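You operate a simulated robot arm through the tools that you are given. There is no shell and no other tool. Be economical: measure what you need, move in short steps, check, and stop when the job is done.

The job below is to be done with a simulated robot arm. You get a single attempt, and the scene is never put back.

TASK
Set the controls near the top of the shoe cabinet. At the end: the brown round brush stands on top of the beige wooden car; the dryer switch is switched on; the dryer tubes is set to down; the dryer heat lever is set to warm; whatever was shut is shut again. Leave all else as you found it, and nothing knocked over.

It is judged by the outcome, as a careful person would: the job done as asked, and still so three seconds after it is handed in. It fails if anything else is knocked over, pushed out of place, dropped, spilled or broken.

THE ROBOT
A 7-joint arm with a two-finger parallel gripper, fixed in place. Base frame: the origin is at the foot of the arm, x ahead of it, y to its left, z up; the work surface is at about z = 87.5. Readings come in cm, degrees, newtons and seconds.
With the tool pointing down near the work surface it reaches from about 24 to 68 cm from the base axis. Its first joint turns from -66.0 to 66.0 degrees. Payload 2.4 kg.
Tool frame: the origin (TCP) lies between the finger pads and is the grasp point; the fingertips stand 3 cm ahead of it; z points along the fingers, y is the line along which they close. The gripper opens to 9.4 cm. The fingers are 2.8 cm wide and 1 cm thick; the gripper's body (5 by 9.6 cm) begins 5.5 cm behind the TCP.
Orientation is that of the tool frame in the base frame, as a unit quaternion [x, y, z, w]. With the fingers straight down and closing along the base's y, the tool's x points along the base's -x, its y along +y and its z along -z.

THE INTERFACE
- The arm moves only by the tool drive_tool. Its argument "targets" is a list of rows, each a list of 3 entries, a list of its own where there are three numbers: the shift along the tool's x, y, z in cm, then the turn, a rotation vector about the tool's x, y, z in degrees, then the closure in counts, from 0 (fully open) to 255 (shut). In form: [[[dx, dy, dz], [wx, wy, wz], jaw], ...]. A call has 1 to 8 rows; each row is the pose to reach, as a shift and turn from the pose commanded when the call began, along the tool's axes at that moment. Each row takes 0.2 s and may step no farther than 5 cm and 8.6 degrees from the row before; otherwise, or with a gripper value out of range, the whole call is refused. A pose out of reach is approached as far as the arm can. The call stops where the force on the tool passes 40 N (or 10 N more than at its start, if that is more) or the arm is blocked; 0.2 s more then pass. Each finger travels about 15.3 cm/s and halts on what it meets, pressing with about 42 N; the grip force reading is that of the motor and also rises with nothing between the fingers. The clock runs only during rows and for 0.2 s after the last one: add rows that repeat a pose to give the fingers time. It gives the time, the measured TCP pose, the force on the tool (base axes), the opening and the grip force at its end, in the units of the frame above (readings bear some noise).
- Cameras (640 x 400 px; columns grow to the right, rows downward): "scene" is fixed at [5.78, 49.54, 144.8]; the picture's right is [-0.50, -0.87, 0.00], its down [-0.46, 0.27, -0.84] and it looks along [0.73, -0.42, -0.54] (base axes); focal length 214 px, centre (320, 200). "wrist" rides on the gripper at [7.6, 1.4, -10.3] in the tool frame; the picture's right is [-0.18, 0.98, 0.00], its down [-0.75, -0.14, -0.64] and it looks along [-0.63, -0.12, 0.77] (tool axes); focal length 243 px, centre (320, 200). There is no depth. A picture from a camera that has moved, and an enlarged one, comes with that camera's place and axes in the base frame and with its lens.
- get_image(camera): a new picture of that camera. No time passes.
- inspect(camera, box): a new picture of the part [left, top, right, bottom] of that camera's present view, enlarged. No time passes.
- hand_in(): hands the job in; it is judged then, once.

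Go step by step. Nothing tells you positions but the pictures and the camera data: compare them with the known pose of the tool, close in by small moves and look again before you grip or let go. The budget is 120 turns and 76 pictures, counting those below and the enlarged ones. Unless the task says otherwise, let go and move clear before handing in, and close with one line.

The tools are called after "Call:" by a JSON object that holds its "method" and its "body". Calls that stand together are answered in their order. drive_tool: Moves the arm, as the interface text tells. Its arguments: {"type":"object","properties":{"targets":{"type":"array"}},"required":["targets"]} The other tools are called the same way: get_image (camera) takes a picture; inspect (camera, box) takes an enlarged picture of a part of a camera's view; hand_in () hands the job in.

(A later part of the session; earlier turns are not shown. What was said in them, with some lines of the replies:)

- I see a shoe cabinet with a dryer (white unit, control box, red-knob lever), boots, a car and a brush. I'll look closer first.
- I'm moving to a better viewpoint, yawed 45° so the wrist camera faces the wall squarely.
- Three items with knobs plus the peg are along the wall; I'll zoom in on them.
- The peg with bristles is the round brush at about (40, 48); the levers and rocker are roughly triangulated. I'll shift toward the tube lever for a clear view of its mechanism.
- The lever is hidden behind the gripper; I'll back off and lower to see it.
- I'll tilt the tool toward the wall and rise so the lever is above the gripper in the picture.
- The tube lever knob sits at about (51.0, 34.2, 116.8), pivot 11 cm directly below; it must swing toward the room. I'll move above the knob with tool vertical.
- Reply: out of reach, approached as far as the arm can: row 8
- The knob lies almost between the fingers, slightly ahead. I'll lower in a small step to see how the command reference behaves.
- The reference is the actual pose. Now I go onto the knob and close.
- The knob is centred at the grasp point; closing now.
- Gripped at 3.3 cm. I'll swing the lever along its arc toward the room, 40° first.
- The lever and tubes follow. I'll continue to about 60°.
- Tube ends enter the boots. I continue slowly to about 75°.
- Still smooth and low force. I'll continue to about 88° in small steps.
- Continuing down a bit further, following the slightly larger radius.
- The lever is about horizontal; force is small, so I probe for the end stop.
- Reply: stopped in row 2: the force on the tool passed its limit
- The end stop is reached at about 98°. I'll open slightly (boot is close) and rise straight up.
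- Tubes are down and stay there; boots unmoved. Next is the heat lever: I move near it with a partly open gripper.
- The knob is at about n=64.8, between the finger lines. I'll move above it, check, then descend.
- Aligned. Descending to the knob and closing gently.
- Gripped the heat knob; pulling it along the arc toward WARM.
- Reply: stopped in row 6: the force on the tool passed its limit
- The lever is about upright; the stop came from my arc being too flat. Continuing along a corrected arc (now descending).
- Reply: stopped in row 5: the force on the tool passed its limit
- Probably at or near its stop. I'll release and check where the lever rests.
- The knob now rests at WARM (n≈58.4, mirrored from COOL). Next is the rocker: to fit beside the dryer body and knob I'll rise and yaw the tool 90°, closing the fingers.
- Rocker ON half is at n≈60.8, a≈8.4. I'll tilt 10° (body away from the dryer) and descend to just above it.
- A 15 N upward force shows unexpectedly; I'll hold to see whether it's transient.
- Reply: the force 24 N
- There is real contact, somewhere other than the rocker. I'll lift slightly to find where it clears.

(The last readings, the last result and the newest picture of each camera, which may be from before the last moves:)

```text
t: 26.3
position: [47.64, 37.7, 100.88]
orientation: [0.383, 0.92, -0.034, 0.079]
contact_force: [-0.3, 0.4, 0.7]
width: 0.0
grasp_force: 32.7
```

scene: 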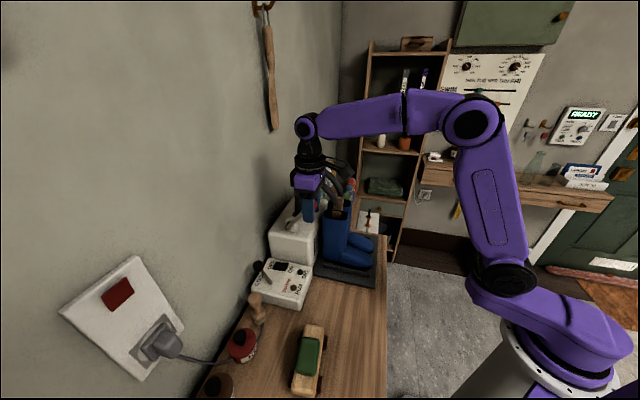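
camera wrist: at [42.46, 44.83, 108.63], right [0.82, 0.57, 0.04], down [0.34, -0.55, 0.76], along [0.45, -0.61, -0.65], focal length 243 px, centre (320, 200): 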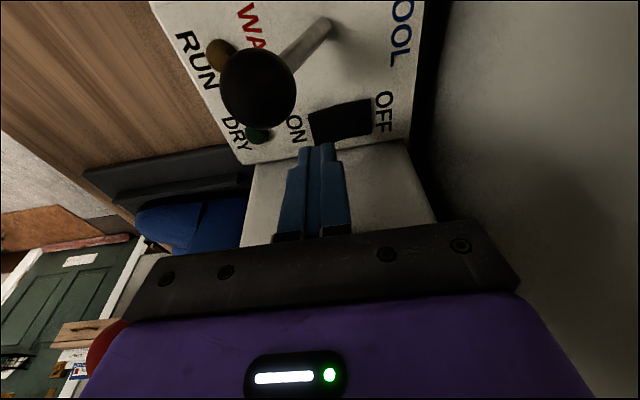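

Clear now. I'll tilt 8° more so the body stays farther from the dryer, and descend 2 cm.

Call:
{"method": "drive_tool", "body": {"targets": [[[0, 0.2, 0], [0, -8, 0], 255], [[-0.3, 0.25, 1.1], [0, -8, 0], 255], [[-0.58, 0.25, 2.13], [0, -8, 0], 255]]}}

Call:
{"method": "get_image", "body": {"camera": "wrist"}}

Call:
{"method": "inspect", "body": {"camera": "scene", "box": [250, 200, 340, 280]}}

```text
t: 27.1
position: [48.59, 37.33, 98.88]
orientation: [0.379, 0.912, -0.059, 0.144]
contact_force: [0.0, 0.0, 0.4]
width: 0.01
grasp_force: 33.0
```

```text
30 pictures are left
camera wrist: at [42.15, 45.69, 106.29], right [0.82, 0.57, 0.06], down [0.27, -0.47, 0.84], along [0.51, -0.68, -0.54], focal length 243 px, centre (320, 200)
```

wrist: 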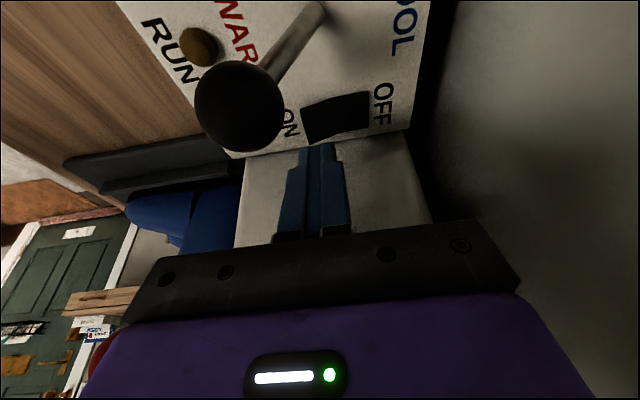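

```text
5.00 times, centred on (295, 240) of scene
camera zoom: at [5.78, 49.54, 144.8], right [-0.5, -0.87, 0.0], down [-0.46, 0.27, -0.84], along [0.73, -0.42, -0.54], focal length 1072 px, centre (445, 0)
```

zoom: 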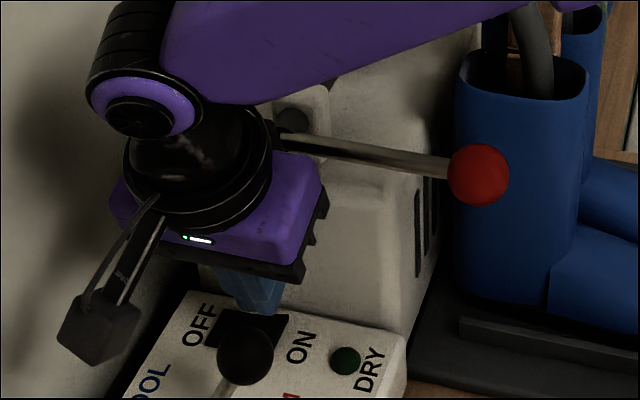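

No contact and aligned over the ON half. Pressing straight down in small rows.

Call:
{"method": "drive_tool", "body": {"targets": [[[0.25, 0, 0.76], [0, 0, 0], 255], [[0.49, 0, 1.52], [0, 0, 0], 255], [[0.62, 0, 1.9], [0, 0, 0], 255], [[0.74, 0, 2.28], [0, 0, 0], 255], [[0.84, 0, 2.57], [0, 0, 0], 255]]}}

Call:
{"method": "inspect", "body": {"camera": "scene", "box": [250, 220, 340, 300]}}

```text
t: 28.3
position: [48.46, 37.36, 96.29]
orientation: [0.378, 0.912, -0.061, 0.143]
contact_force: [-1.6, -0.6, 4.9]
width: 0.01
grasp_force: 33.0
```

```text
5.00 times, centred on (295, 260) of scene
camera zoom: at [5.77, 49.53, 144.8], right [-0.5, -0.87, 0.0], down [-0.46, 0.27, -0.84], along [0.73, -0.42, -0.54], focal length 1072 px, centre (445, -100)
```

zoom: 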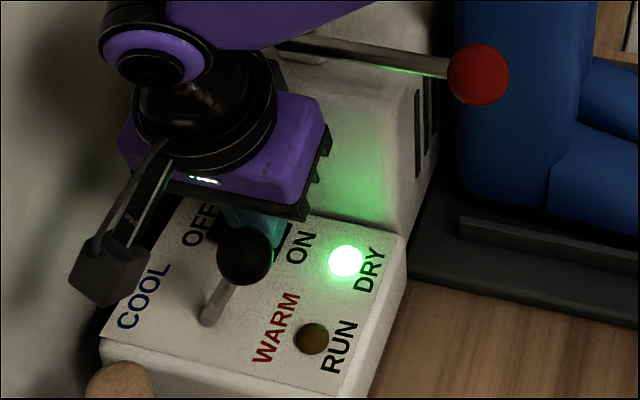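

The DRY lamp lit: the switch is on. Retreating and checking it stays on.

Call:
{"method": "drive_tool", "body": {"targets": [[[-0.8, 0, -2.5], [0, 0, 0], 255], [[-1.5, 0, -6], [0, 0, 0], 255], [[-1.5, 0, -10], [0, 0, 0], 255], [[-1.5, 0, -14], [0, 0, 0], 255]]}}

Call:
{"method": "get_image", "body": {"camera": "scene"}}

```text
t: 29.3
position: [46.16, 39.52, 109.69]
orientation: [0.379, 0.912, -0.06, 0.144]
contact_force: [0.2, -0.3, -0.2]
width: 0.0
grasp_force: 32.7
```

```text
27 pictures are left
```

scene: 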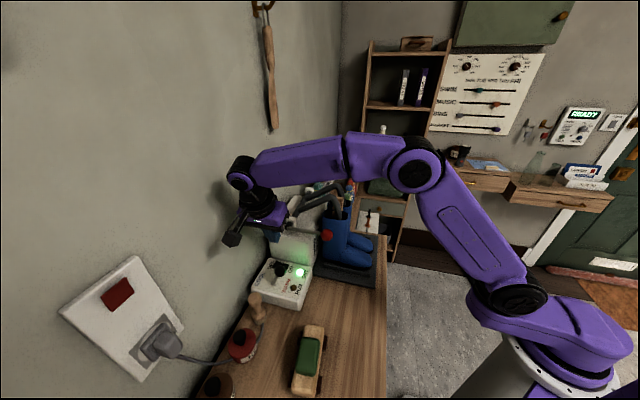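

The lamp stays on. Now the brush: I untilt, move back toward it, and yaw back.

Call:
{"method": "drive_tool", "body": {"targets": [[[2.2, -2, -1.3], [0, 4.5, 0], 100], [[4.4, -4, -2.5], [0, 9, 0], 100], [[6.6, -6, -3.8], [0, 13.5, 0], 100], [[8.9, -8, -5], [0, 18, 0], 100]]}}

Call:
{"method": "drive_tool", "body": {"targets": [[[0, 0, 0], [0, 0, -8.5], 100], [[0, 0, 0], [0, 0, -17], 100], [[0, 0, 0], [0, 0, -25.5], 100], [[0, 0, 0], [0, 0, -34], 100], [[0, 0, 0], [0, 0, -42.5], 100], [[0, 0, 0], [0, 0, -51], 100], [[0, 0, 0], [0, 0, -59.5], 100], [[0, 0, 0], [0, 0, -68], 100]]}}

Call:
{"method": "drive_tool", "body": {"targets": [[[0, 0, 0], [0, 0, -8], 100], [[0, 0, 0], [0, 0, -16], 100], [[0, 0, 0], [0, 0, -22], 100]]}}

Call:
{"method": "get_image", "body": {"camera": "wrist"}}

```text
t: 30.3
position: [33.77, 40.88, 112.02]
orientation: [0.384, 0.923, 0.001, -0.002]
contact_force: [0.5, -0.6, 0.6]
width: 5.71
grasp_force: 0.1
```

```text
t: 32.1
position: [33.82, 40.77, 111.9]
orientation: [-0.2, 0.98, 0.002, -0.001]
contact_force: [-0.6, 0.0, -0.3]
width: 5.71
grasp_force: 0.0
```

```text
t: 32.9
position: [33.85, 40.92, 112.05]
orientation: [-0.383, 0.924, 0.0, 0.0]
contact_force: [0.9, 0.6, 0.0]
width: 5.71
grasp_force: 0.1
```

```text
26 pictures are left
camera wrist: at [27.37, 36.39, 122.22], right [-0.56, 0.83, 0.0], down [0.63, 0.43, 0.64], along [0.53, 0.36, -0.77], focal length 243 px, centre (320, 200)
```

wrist: 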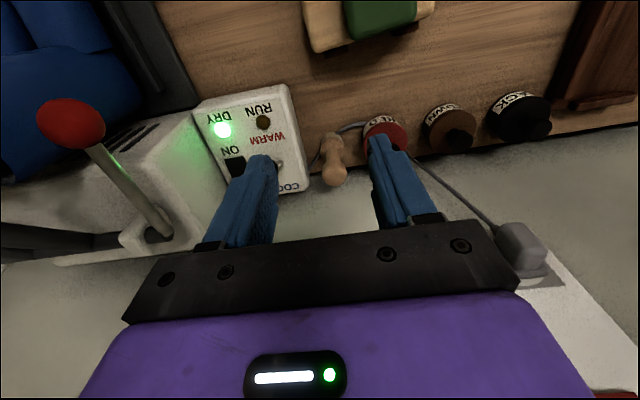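

The brush is ahead at n≈62, a≈-5.3. I move above it.

Call:
{"method": "drive_tool", "body": {"targets": [[[-3, 0.2, 2], [0, 0, 0], 100], [[-6, 0.3, 4], [0, 0, 0], 100], [[-9, 0.3, 6.5], [0, 0, 0], 100]]}}

Call:
{"method": "get_image", "body": {"camera": "wrist"}}

```text
t: 33.7
position: [40.03, 47.39, 105.42]
orientation: [-0.382, 0.924, 0.001, -0.001]
contact_force: [0.3, 0.2, 0.2]
width: 5.71
grasp_force: 0.0
```

```text
25 pictures are left
camera wrist: at [33.49, 43.02, 115.63], right [-0.56, 0.83, 0.0], down [0.63, 0.43, 0.64], along [0.53, 0.36, -0.77], focal length 243 px, centre (320, 200)
```

wrist: 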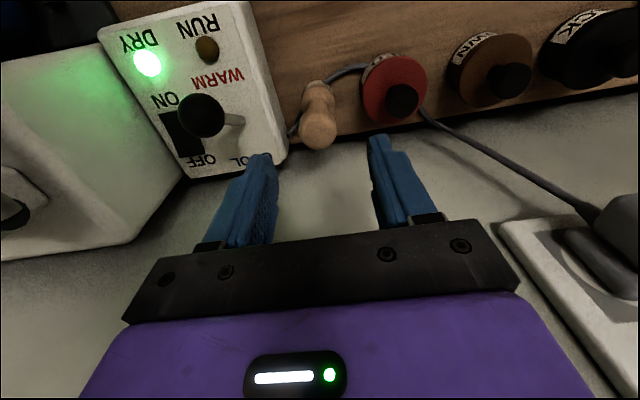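

Well centred. Descend to z≈96.3 and grip.

Call:
{"method": "drive_tool", "body": {"targets": [[[0, 0, 3], [0, 0, 0], 100], [[0, 0, 6], [0, 0, 0], 100], [[0, 0, 9], [0, 0, 0], 100]]}}

Call:
{"method": "get_image", "body": {"camera": "wrist"}}

Call:
{"method": "inspect", "body": {"camera": "scene", "box": [200, 240, 320, 340]}}

```text
t: 34.5
position: [39.88, 47.46, 96.28]
orientation: [-0.382, 0.924, 0.001, 0.001]
contact_force: [-0.3, 0.5, 0.8]
width: 5.7
grasp_force: 0.0
```

```text
24 pictures are left
camera wrist: at [33.41, 43.08, 106.52], right [-0.56, 0.83, 0.0], down [0.63, 0.43, 0.64], along [0.53, 0.36, -0.77], focal length 243 px, centre (320, 200)
```

wrist: 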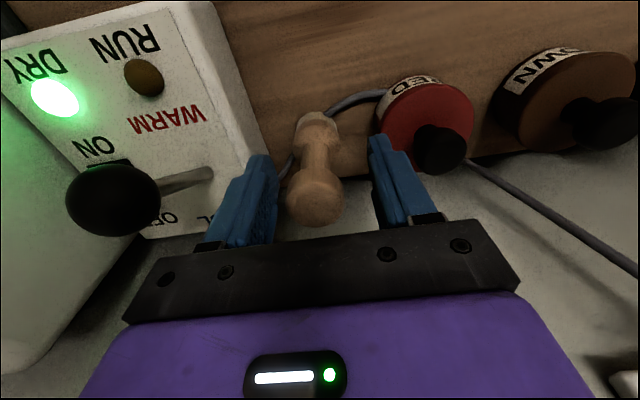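

```text
4.00 times, centred on (260, 290) of scene
camera zoom: at [5.78, 49.54, 144.8], right [-0.5, -0.87, 0.0], down [-0.46, 0.27, -0.84], along [0.73, -0.42, -0.54], focal length 858 px, centre (560, -160)
```

zoom: 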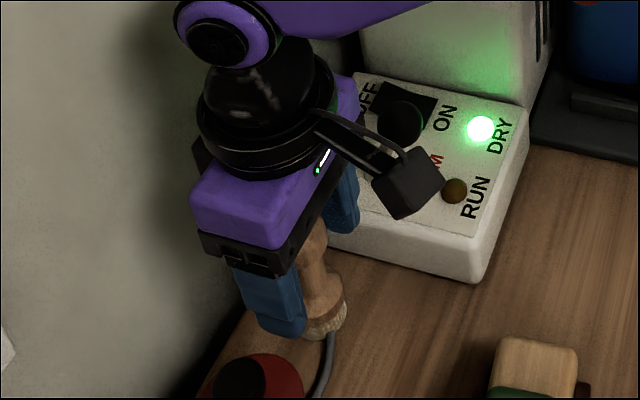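

Good position; closing on the brush and lifting a little.

Call:
{"method": "drive_tool", "body": {"targets": [[[0, 0, 0], [0, 0, 0], 200], [[0, 0, 0], [0, 0, 0], 200], [[0, 0, 0], [0, 0, 0], 200]]}}

Call:
{"method": "drive_tool", "body": {"targets": [[[0, 0, -3], [0, 0, 0], 200], [[0, 0, -7], [0, 0, 0], 200], [[0, 0, -11], [0, 0, 0], 200]]}}

Call:
{"method": "get_image", "body": {"camera": "wrist"}}

Call:
{"method": "get_image", "body": {"camera": "scene"}}

```text
t: 35.3
position: [39.76, 47.45, 96.27]
orientation: [-0.381, 0.924, 0.0, 0.0]
contact_force: [-0.4, 0.0, -0.8]
width: 3.29
grasp_force: 42.4
```

```text
t: 36.1
position: [40.12, 47.67, 107.43]
orientation: [-0.382, 0.924, 0.001, 0.0]
contact_force: [0.5, 0.8, -0.5]
width: 3.28
grasp_force: 42.0
```

```text
22 pictures are left
camera wrist: at [33.59, 43.21, 117.68], right [-0.56, 0.83, 0.0], down [0.63, 0.43, 0.64], along [0.53, 0.36, -0.77], focal length 243 px, centre (320, 200)
```

wrist: 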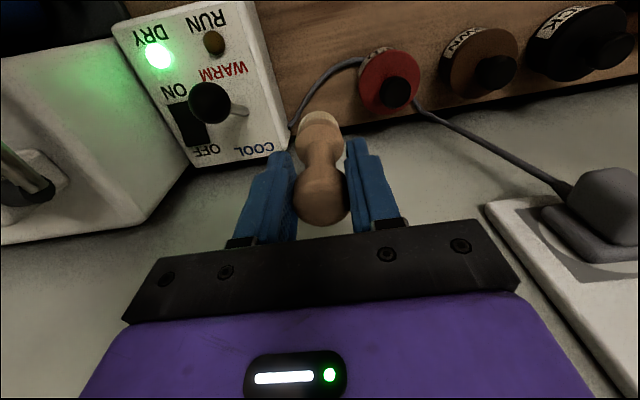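

```text
21 pictures are left
```

scene: 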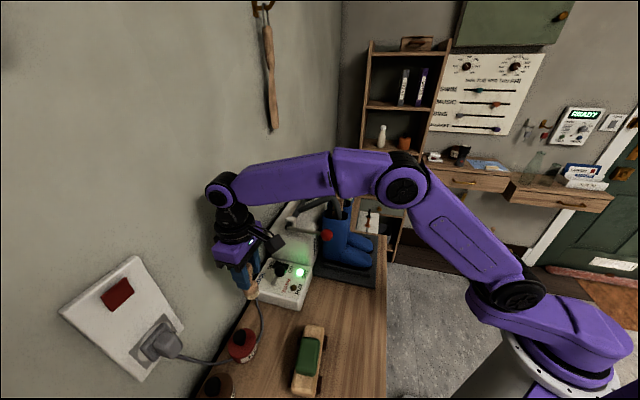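

The brush is held upright. Now I move back along toward the car, stopping short to measure it.

Call:
{"method": "drive_tool", "body": {"targets": [[[3.8, 1.1, -1], [0, 0, 0], 200], [[7.6, 2.2, -2], [0, 0, 0], 200], [[11.4, 3.4, -3], [0, 0, 0], 200], [[15, 4.5, -4], [0, 0, 0], 200], [[18.5, 5.6, -5], [0, 0, 0], 200], [[22, 6.8, -6], [0, 0, 0], 200]]}}

Call:
{"method": "get_image", "body": {"camera": "wrist"}}

Call:
{"method": "inspect", "body": {"camera": "scene", "box": [250, 300, 370, 400]}}

```text
t: 37.5
position: [19.79, 36.66, 113.6]
orientation: [-0.381, 0.924, 0.0, 0.0]
contact_force: [-1.3, 0.1, -0.6]
width: 3.28
grasp_force: 41.8
```

```text
20 pictures are left
camera wrist: at [13.34, 32.15, 123.79], right [-0.56, 0.83, 0.0], down [0.63, 0.43, 0.64], along [0.53, 0.36, -0.77], focal length 243 px, centre (320, 200)
```

wrist: 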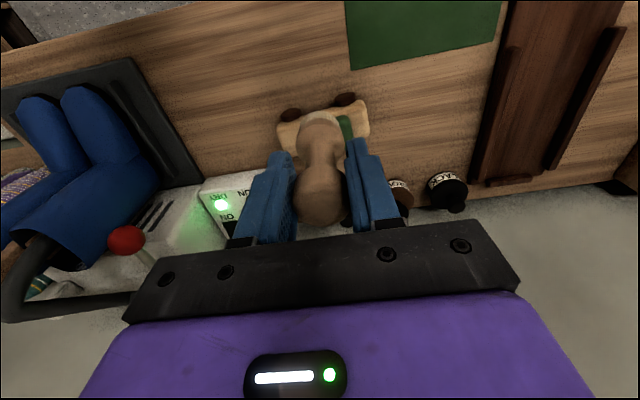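

```text
4.00 times, centred on (310, 350) of scene
camera zoom: at [5.79, 49.54, 144.8], right [-0.5, -0.87, 0.0], down [-0.46, 0.27, -0.84], along [0.73, -0.42, -0.54], focal length 858 px, centre (360, -400)
```

zoom: 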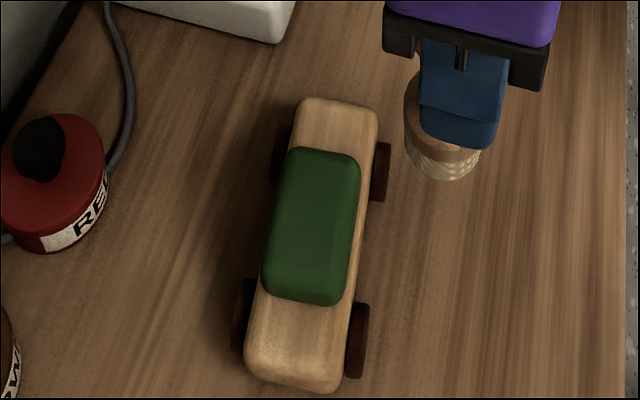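

The car roof is at about (24.6, 41.5). I move over it and lower to a few cm above, then check.

Call:
{"method": "drive_tool", "body": {"targets": [[[-3.3, 0.05, 0], [0, 0, 0], 200], [[-6.5, 0.05, 0], [0, 0, 0], 200], [[-6.5, 0.05, 3], [0, 0, 0], 200], [[-6.5, 0.05, 6.5], [0, 0, 0], 200]]}}

Call:
{"method": "inspect", "body": {"camera": "scene", "box": [250, 280, 380, 400]}}

Call:
{"method": "get_image", "body": {"camera": "wrist"}}

```text
t: 38.5
position: [24.07, 41.32, 106.91]
orientation: [-0.382, 0.924, 0.001, 0.0]
contact_force: [-0.1, 0.4, -0.5]
width: 3.25
grasp_force: 41.8
```

```text
3.33 times, centred on (315, 340) of scene
camera zoom: at [5.78, 49.54, 144.8], right [-0.5, -0.87, 0.0], down [-0.46, 0.27, -0.84], along [0.73, -0.42, -0.54], focal length 715 px, centre (337, -267)
```

zoom: 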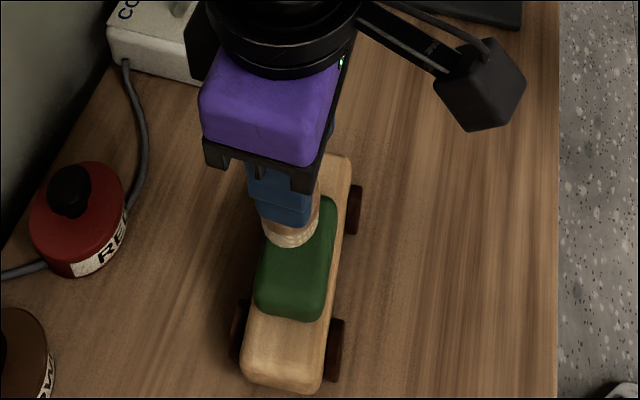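

```text
17 pictures are left
camera wrist: at [17.66, 36.95, 117.14], right [-0.56, 0.83, 0.0], down [0.63, 0.43, 0.64], along [0.53, 0.36, -0.77], focal length 243 px, centre (320, 200)
```

wrist: 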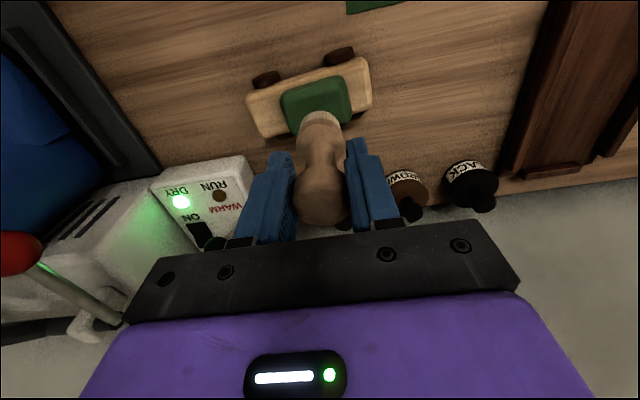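

The brush base is about 0.5 cm off the roof centre along the car. I'll correct and lower stepwise, watching the force.

Call:
{"method": "drive_tool", "body": {"targets": [[[0.2, -0.5, 0], [0, 0, 0], 200], [[0.2, -0.5, 1.2], [0, 0, 0], 200], [[0.2, -0.5, 2.4], [0, 0, 0], 200]]}}

Call:
{"method": "inspect", "body": {"camera": "scene", "box": [270, 310, 350, 390]}}

Call:
{"method": "inspect", "body": {"camera": "wrist", "box": [230, 50, 410, 240]}}

```text
t: 39.3
position: [24.29, 40.8, 104.39]
orientation: [-0.382, 0.924, 0.002, -0.001]
contact_force: [0.0, -0.1, -0.1]
width: 3.27
grasp_force: 42.1
```

```text
5.00 times, centred on (310, 350) of scene
camera zoom: at [5.78, 49.54, 144.8], right [-0.5, -0.87, 0.0], down [-0.46, 0.27, -0.84], along [0.73, -0.42, -0.54], focal length 1072 px, centre (370, -550)
```

zoom: 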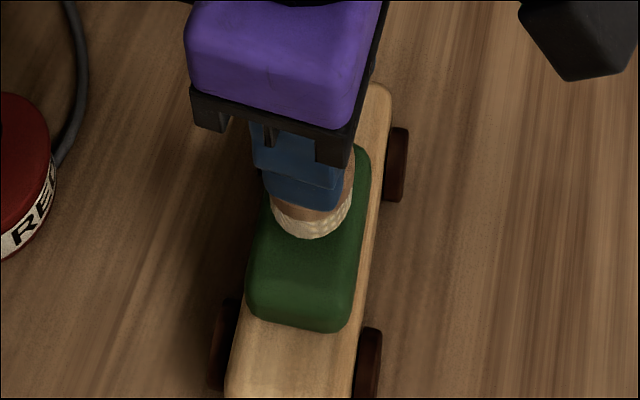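

```text
2.11 times, centred on (320, 145) of wrist
camera zoom: at [17.87, 36.47, 114.7], right [-0.56, 0.83, 0.0], down [0.63, 0.43, 0.64], along [0.53, 0.36, -0.77], focal length 511 px, centre (320, 316)
```

zoom: 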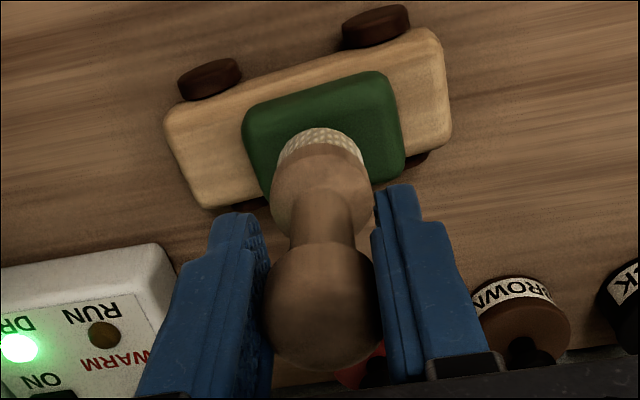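

Laterally centred in both views. Lowering in small steps to feel the roof.

Call:
{"method": "drive_tool", "body": {"targets": [[[0, 0, 0.3], [0, 0, 0], 200], [[0, 0, 0.6], [0, 0, 0], 200]]}}

Call:
{"method": "drive_tool", "body": {"targets": [[[0, 0, 0.3], [0, 0, 0], 200]]}}

Call:
{"method": "drive_tool", "body": {"targets": [[[0, 0, 0.3], [0, 0, 0], 200]]}}

```text
t: 39.9
position: [24.18, 40.88, 103.97]
orientation: [-0.381, 0.924, 0.001, -0.001]
contact_force: [0.6, -0.3, -1.2]
width: 3.25
grasp_force: 42.1
```

```text
t: 40.3
position: [24.37, 40.88, 103.71]
orientation: [-0.382, 0.924, 0.001, 0.0]
contact_force: [-0.3, -0.2, -0.2]
width: 3.25
grasp_force: 42.0
```

```text
t: 40.7
position: [24.29, 40.77, 103.38]
orientation: [-0.382, 0.924, 0.001, -0.001]
contact_force: [0.3, 0.8, -0.6]
width: 3.28
grasp_force: 41.6
```

Call:
{"method": "drive_tool", "body": {"targets": [[[0, 0, 0.3], [0, 0, 0], 200]]}}

Call:
{"method": "drive_tool", "body": {"targets": [[[0, 0, 0.3], [0, 0, 0], 200]]}}

Call:
{"method": "inspect", "body": {"camera": "scene", "box": [270, 310, 350, 390]}}

Call:
{"method": "inspect", "body": {"camera": "wrist", "box": [230, 50, 410, 240]}}

```text
t: 41.1
position: [24.34, 40.91, 103.12]
orientation: [-0.382, 0.924, 0.0, -0.001]
contact_force: [-1.2, -1.4, 5.6]
width: 3.27
grasp_force: 41.8
```

```text
t: 41.5
position: [24.4, 40.94, 103.0]
orientation: [-0.381, 0.924, 0.003, 0.003]
contact_force: [0.7, -0.5, 25.7]
width: 3.2
grasp_force: 42.0
```

```text
5.00 times, centred on (310, 350) of scene
camera zoom: at [5.77, 49.5, 144.81], right [-0.5, -0.87, 0.0], down [-0.46, 0.27, -0.84], along [0.73, -0.42, -0.54], focal length 1072 px, centre (370, -550)
```

zoom: 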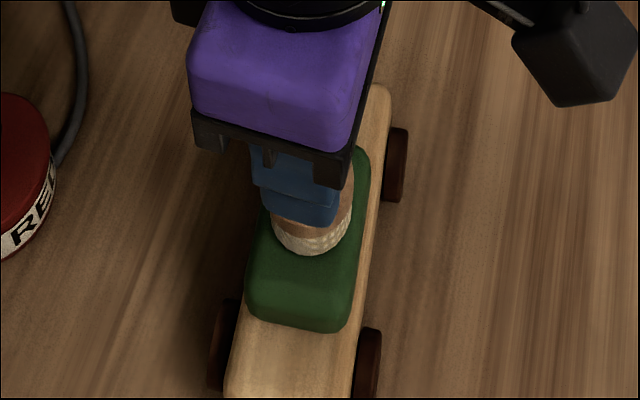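

```text
2.11 times, centred on (320, 145) of wrist
camera zoom: at [17.96, 36.48, 113.2], right [-0.56, 0.83, 0.01], down [0.63, 0.43, 0.65], along [0.53, 0.37, -0.76], focal length 511 px, centre (320, 316)
```

zoom: 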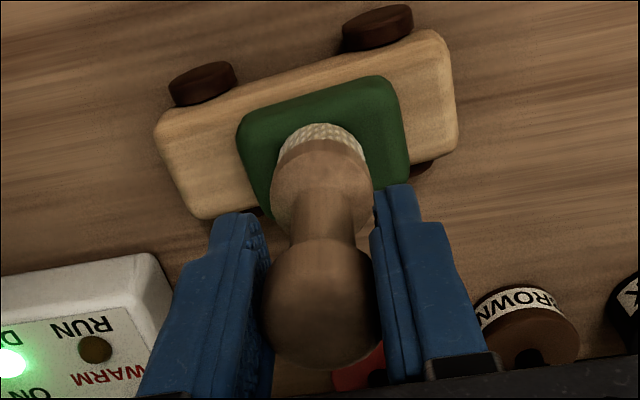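

Contact made; brush stands near the roof centre. I ease off the pressure, open gently and rise straight.

Call:
{"method": "drive_tool", "body": {"targets": [[[0, 0, -0.2], [0, 0, 0], 200], [[0, 0, -0.2], [0, 0, 0], 160], [[0, 0, -0.2], [0, 0, 0], 130], [[0, 0, -0.2], [0, 0, 0], 90], [[0, 0, -0.2], [0, 0, 0], 90]]}}

Call:
{"method": "inspect", "body": {"camera": "wrist", "box": [230, 50, 410, 240]}}

```text
t: 42.7
position: [24.36, 40.87, 103.01]
orientation: [-0.382, 0.924, 0.001, 0.0]
contact_force: [-0.7, 0.3, -0.1]
width: 6.08
grasp_force: 0.0
```

```text
2.11 times, centred on (320, 145) of wrist
camera zoom: at [17.88, 36.39, 113.22], right [-0.56, 0.83, 0.0], down [0.63, 0.43, 0.64], along [0.53, 0.36, -0.77], focal length 511 px, centre (320, 316)
```

zoom: 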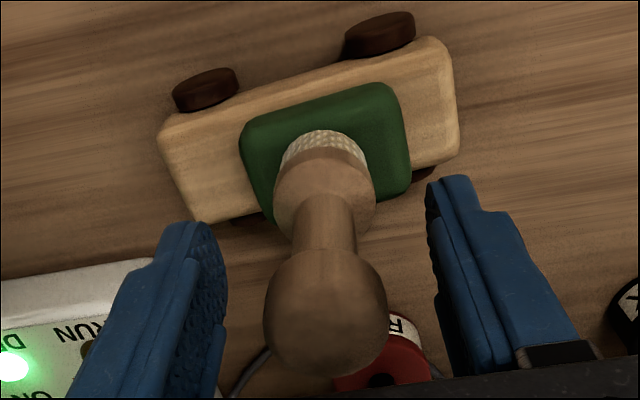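

The brush stands free on the roof. Rising straight up and backing away.

Call:
{"method": "drive_tool", "body": {"targets": [[[0, 0, -3], [0, 0, 0], 90], [[0, 0, -7], [0, 0, 0], 90], [[0, 0, -11], [0, 0, 0], 90], [[0, -3, -14], [0, 0, 0], 90], [[0, -7, -16], [0, 0, 0], 90], [[0, -11, -17], [0, 0, 0], 90], [[0, -15, -17], [0, 0, 0], 90]]}}

Call:
{"method": "get_image", "body": {"camera": "scene"}}

Call:
{"method": "inspect", "body": {"camera": "scene", "box": [200, 220, 400, 400]}}

Call:
{"method": "get_image", "body": {"camera": "wrist"}}

```text
t: 44.3
position: [35.04, 30.01, 120.05]
orientation: [-0.383, 0.924, 0.001, -0.001]
contact_force: [-0.4, 0.4, 0.6]
width: 6.09
grasp_force: 0.1
```

```text
11 pictures are left
```

scene: 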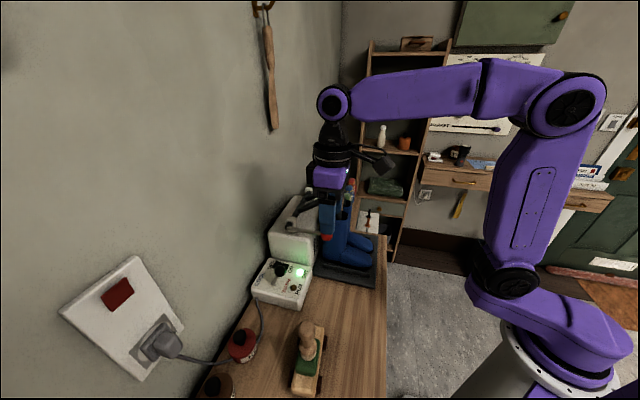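

```text
2.22 times, centred on (300, 310) of scene
camera zoom: at [5.78, 49.54, 144.8], right [-0.5, -0.87, 0.0], down [-0.46, 0.27, -0.84], along [0.73, -0.42, -0.54], focal length 477 px, centre (364, -44)
```

zoom: 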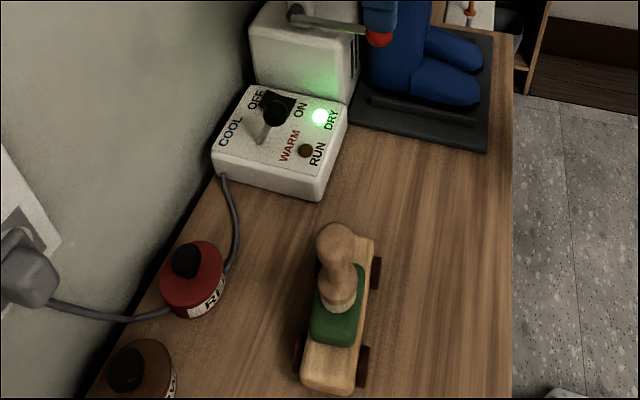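

```text
9 pictures are left
camera wrist: at [28.57, 25.58, 130.25], right [-0.56, 0.83, 0.0], down [0.63, 0.43, 0.64], along [0.53, 0.36, -0.77], focal length 243 px, centre (320, 200)
```

wrist: 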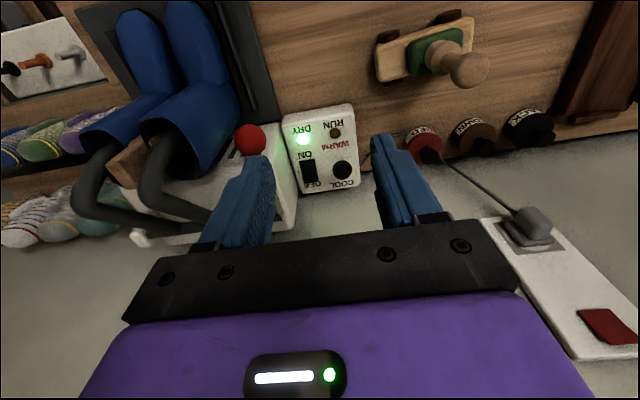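

The scene camera shows the brush upright on the car roof, the DRY lamp lit with the switch on, the heat lever at WARM and the tubes down in the boots. Nothing else has moved and the arm is clear, so I'm handing in.

Call:
{"method": "hand_in", "body": {}}

```text
The job is handed in.
```

I've handed the job in. The brush is standing on the car, the dryer switch is on, the tubes are down and the heat lever is at warm. I opened nothing that was shut, and the last pictures showed nothing else moved.
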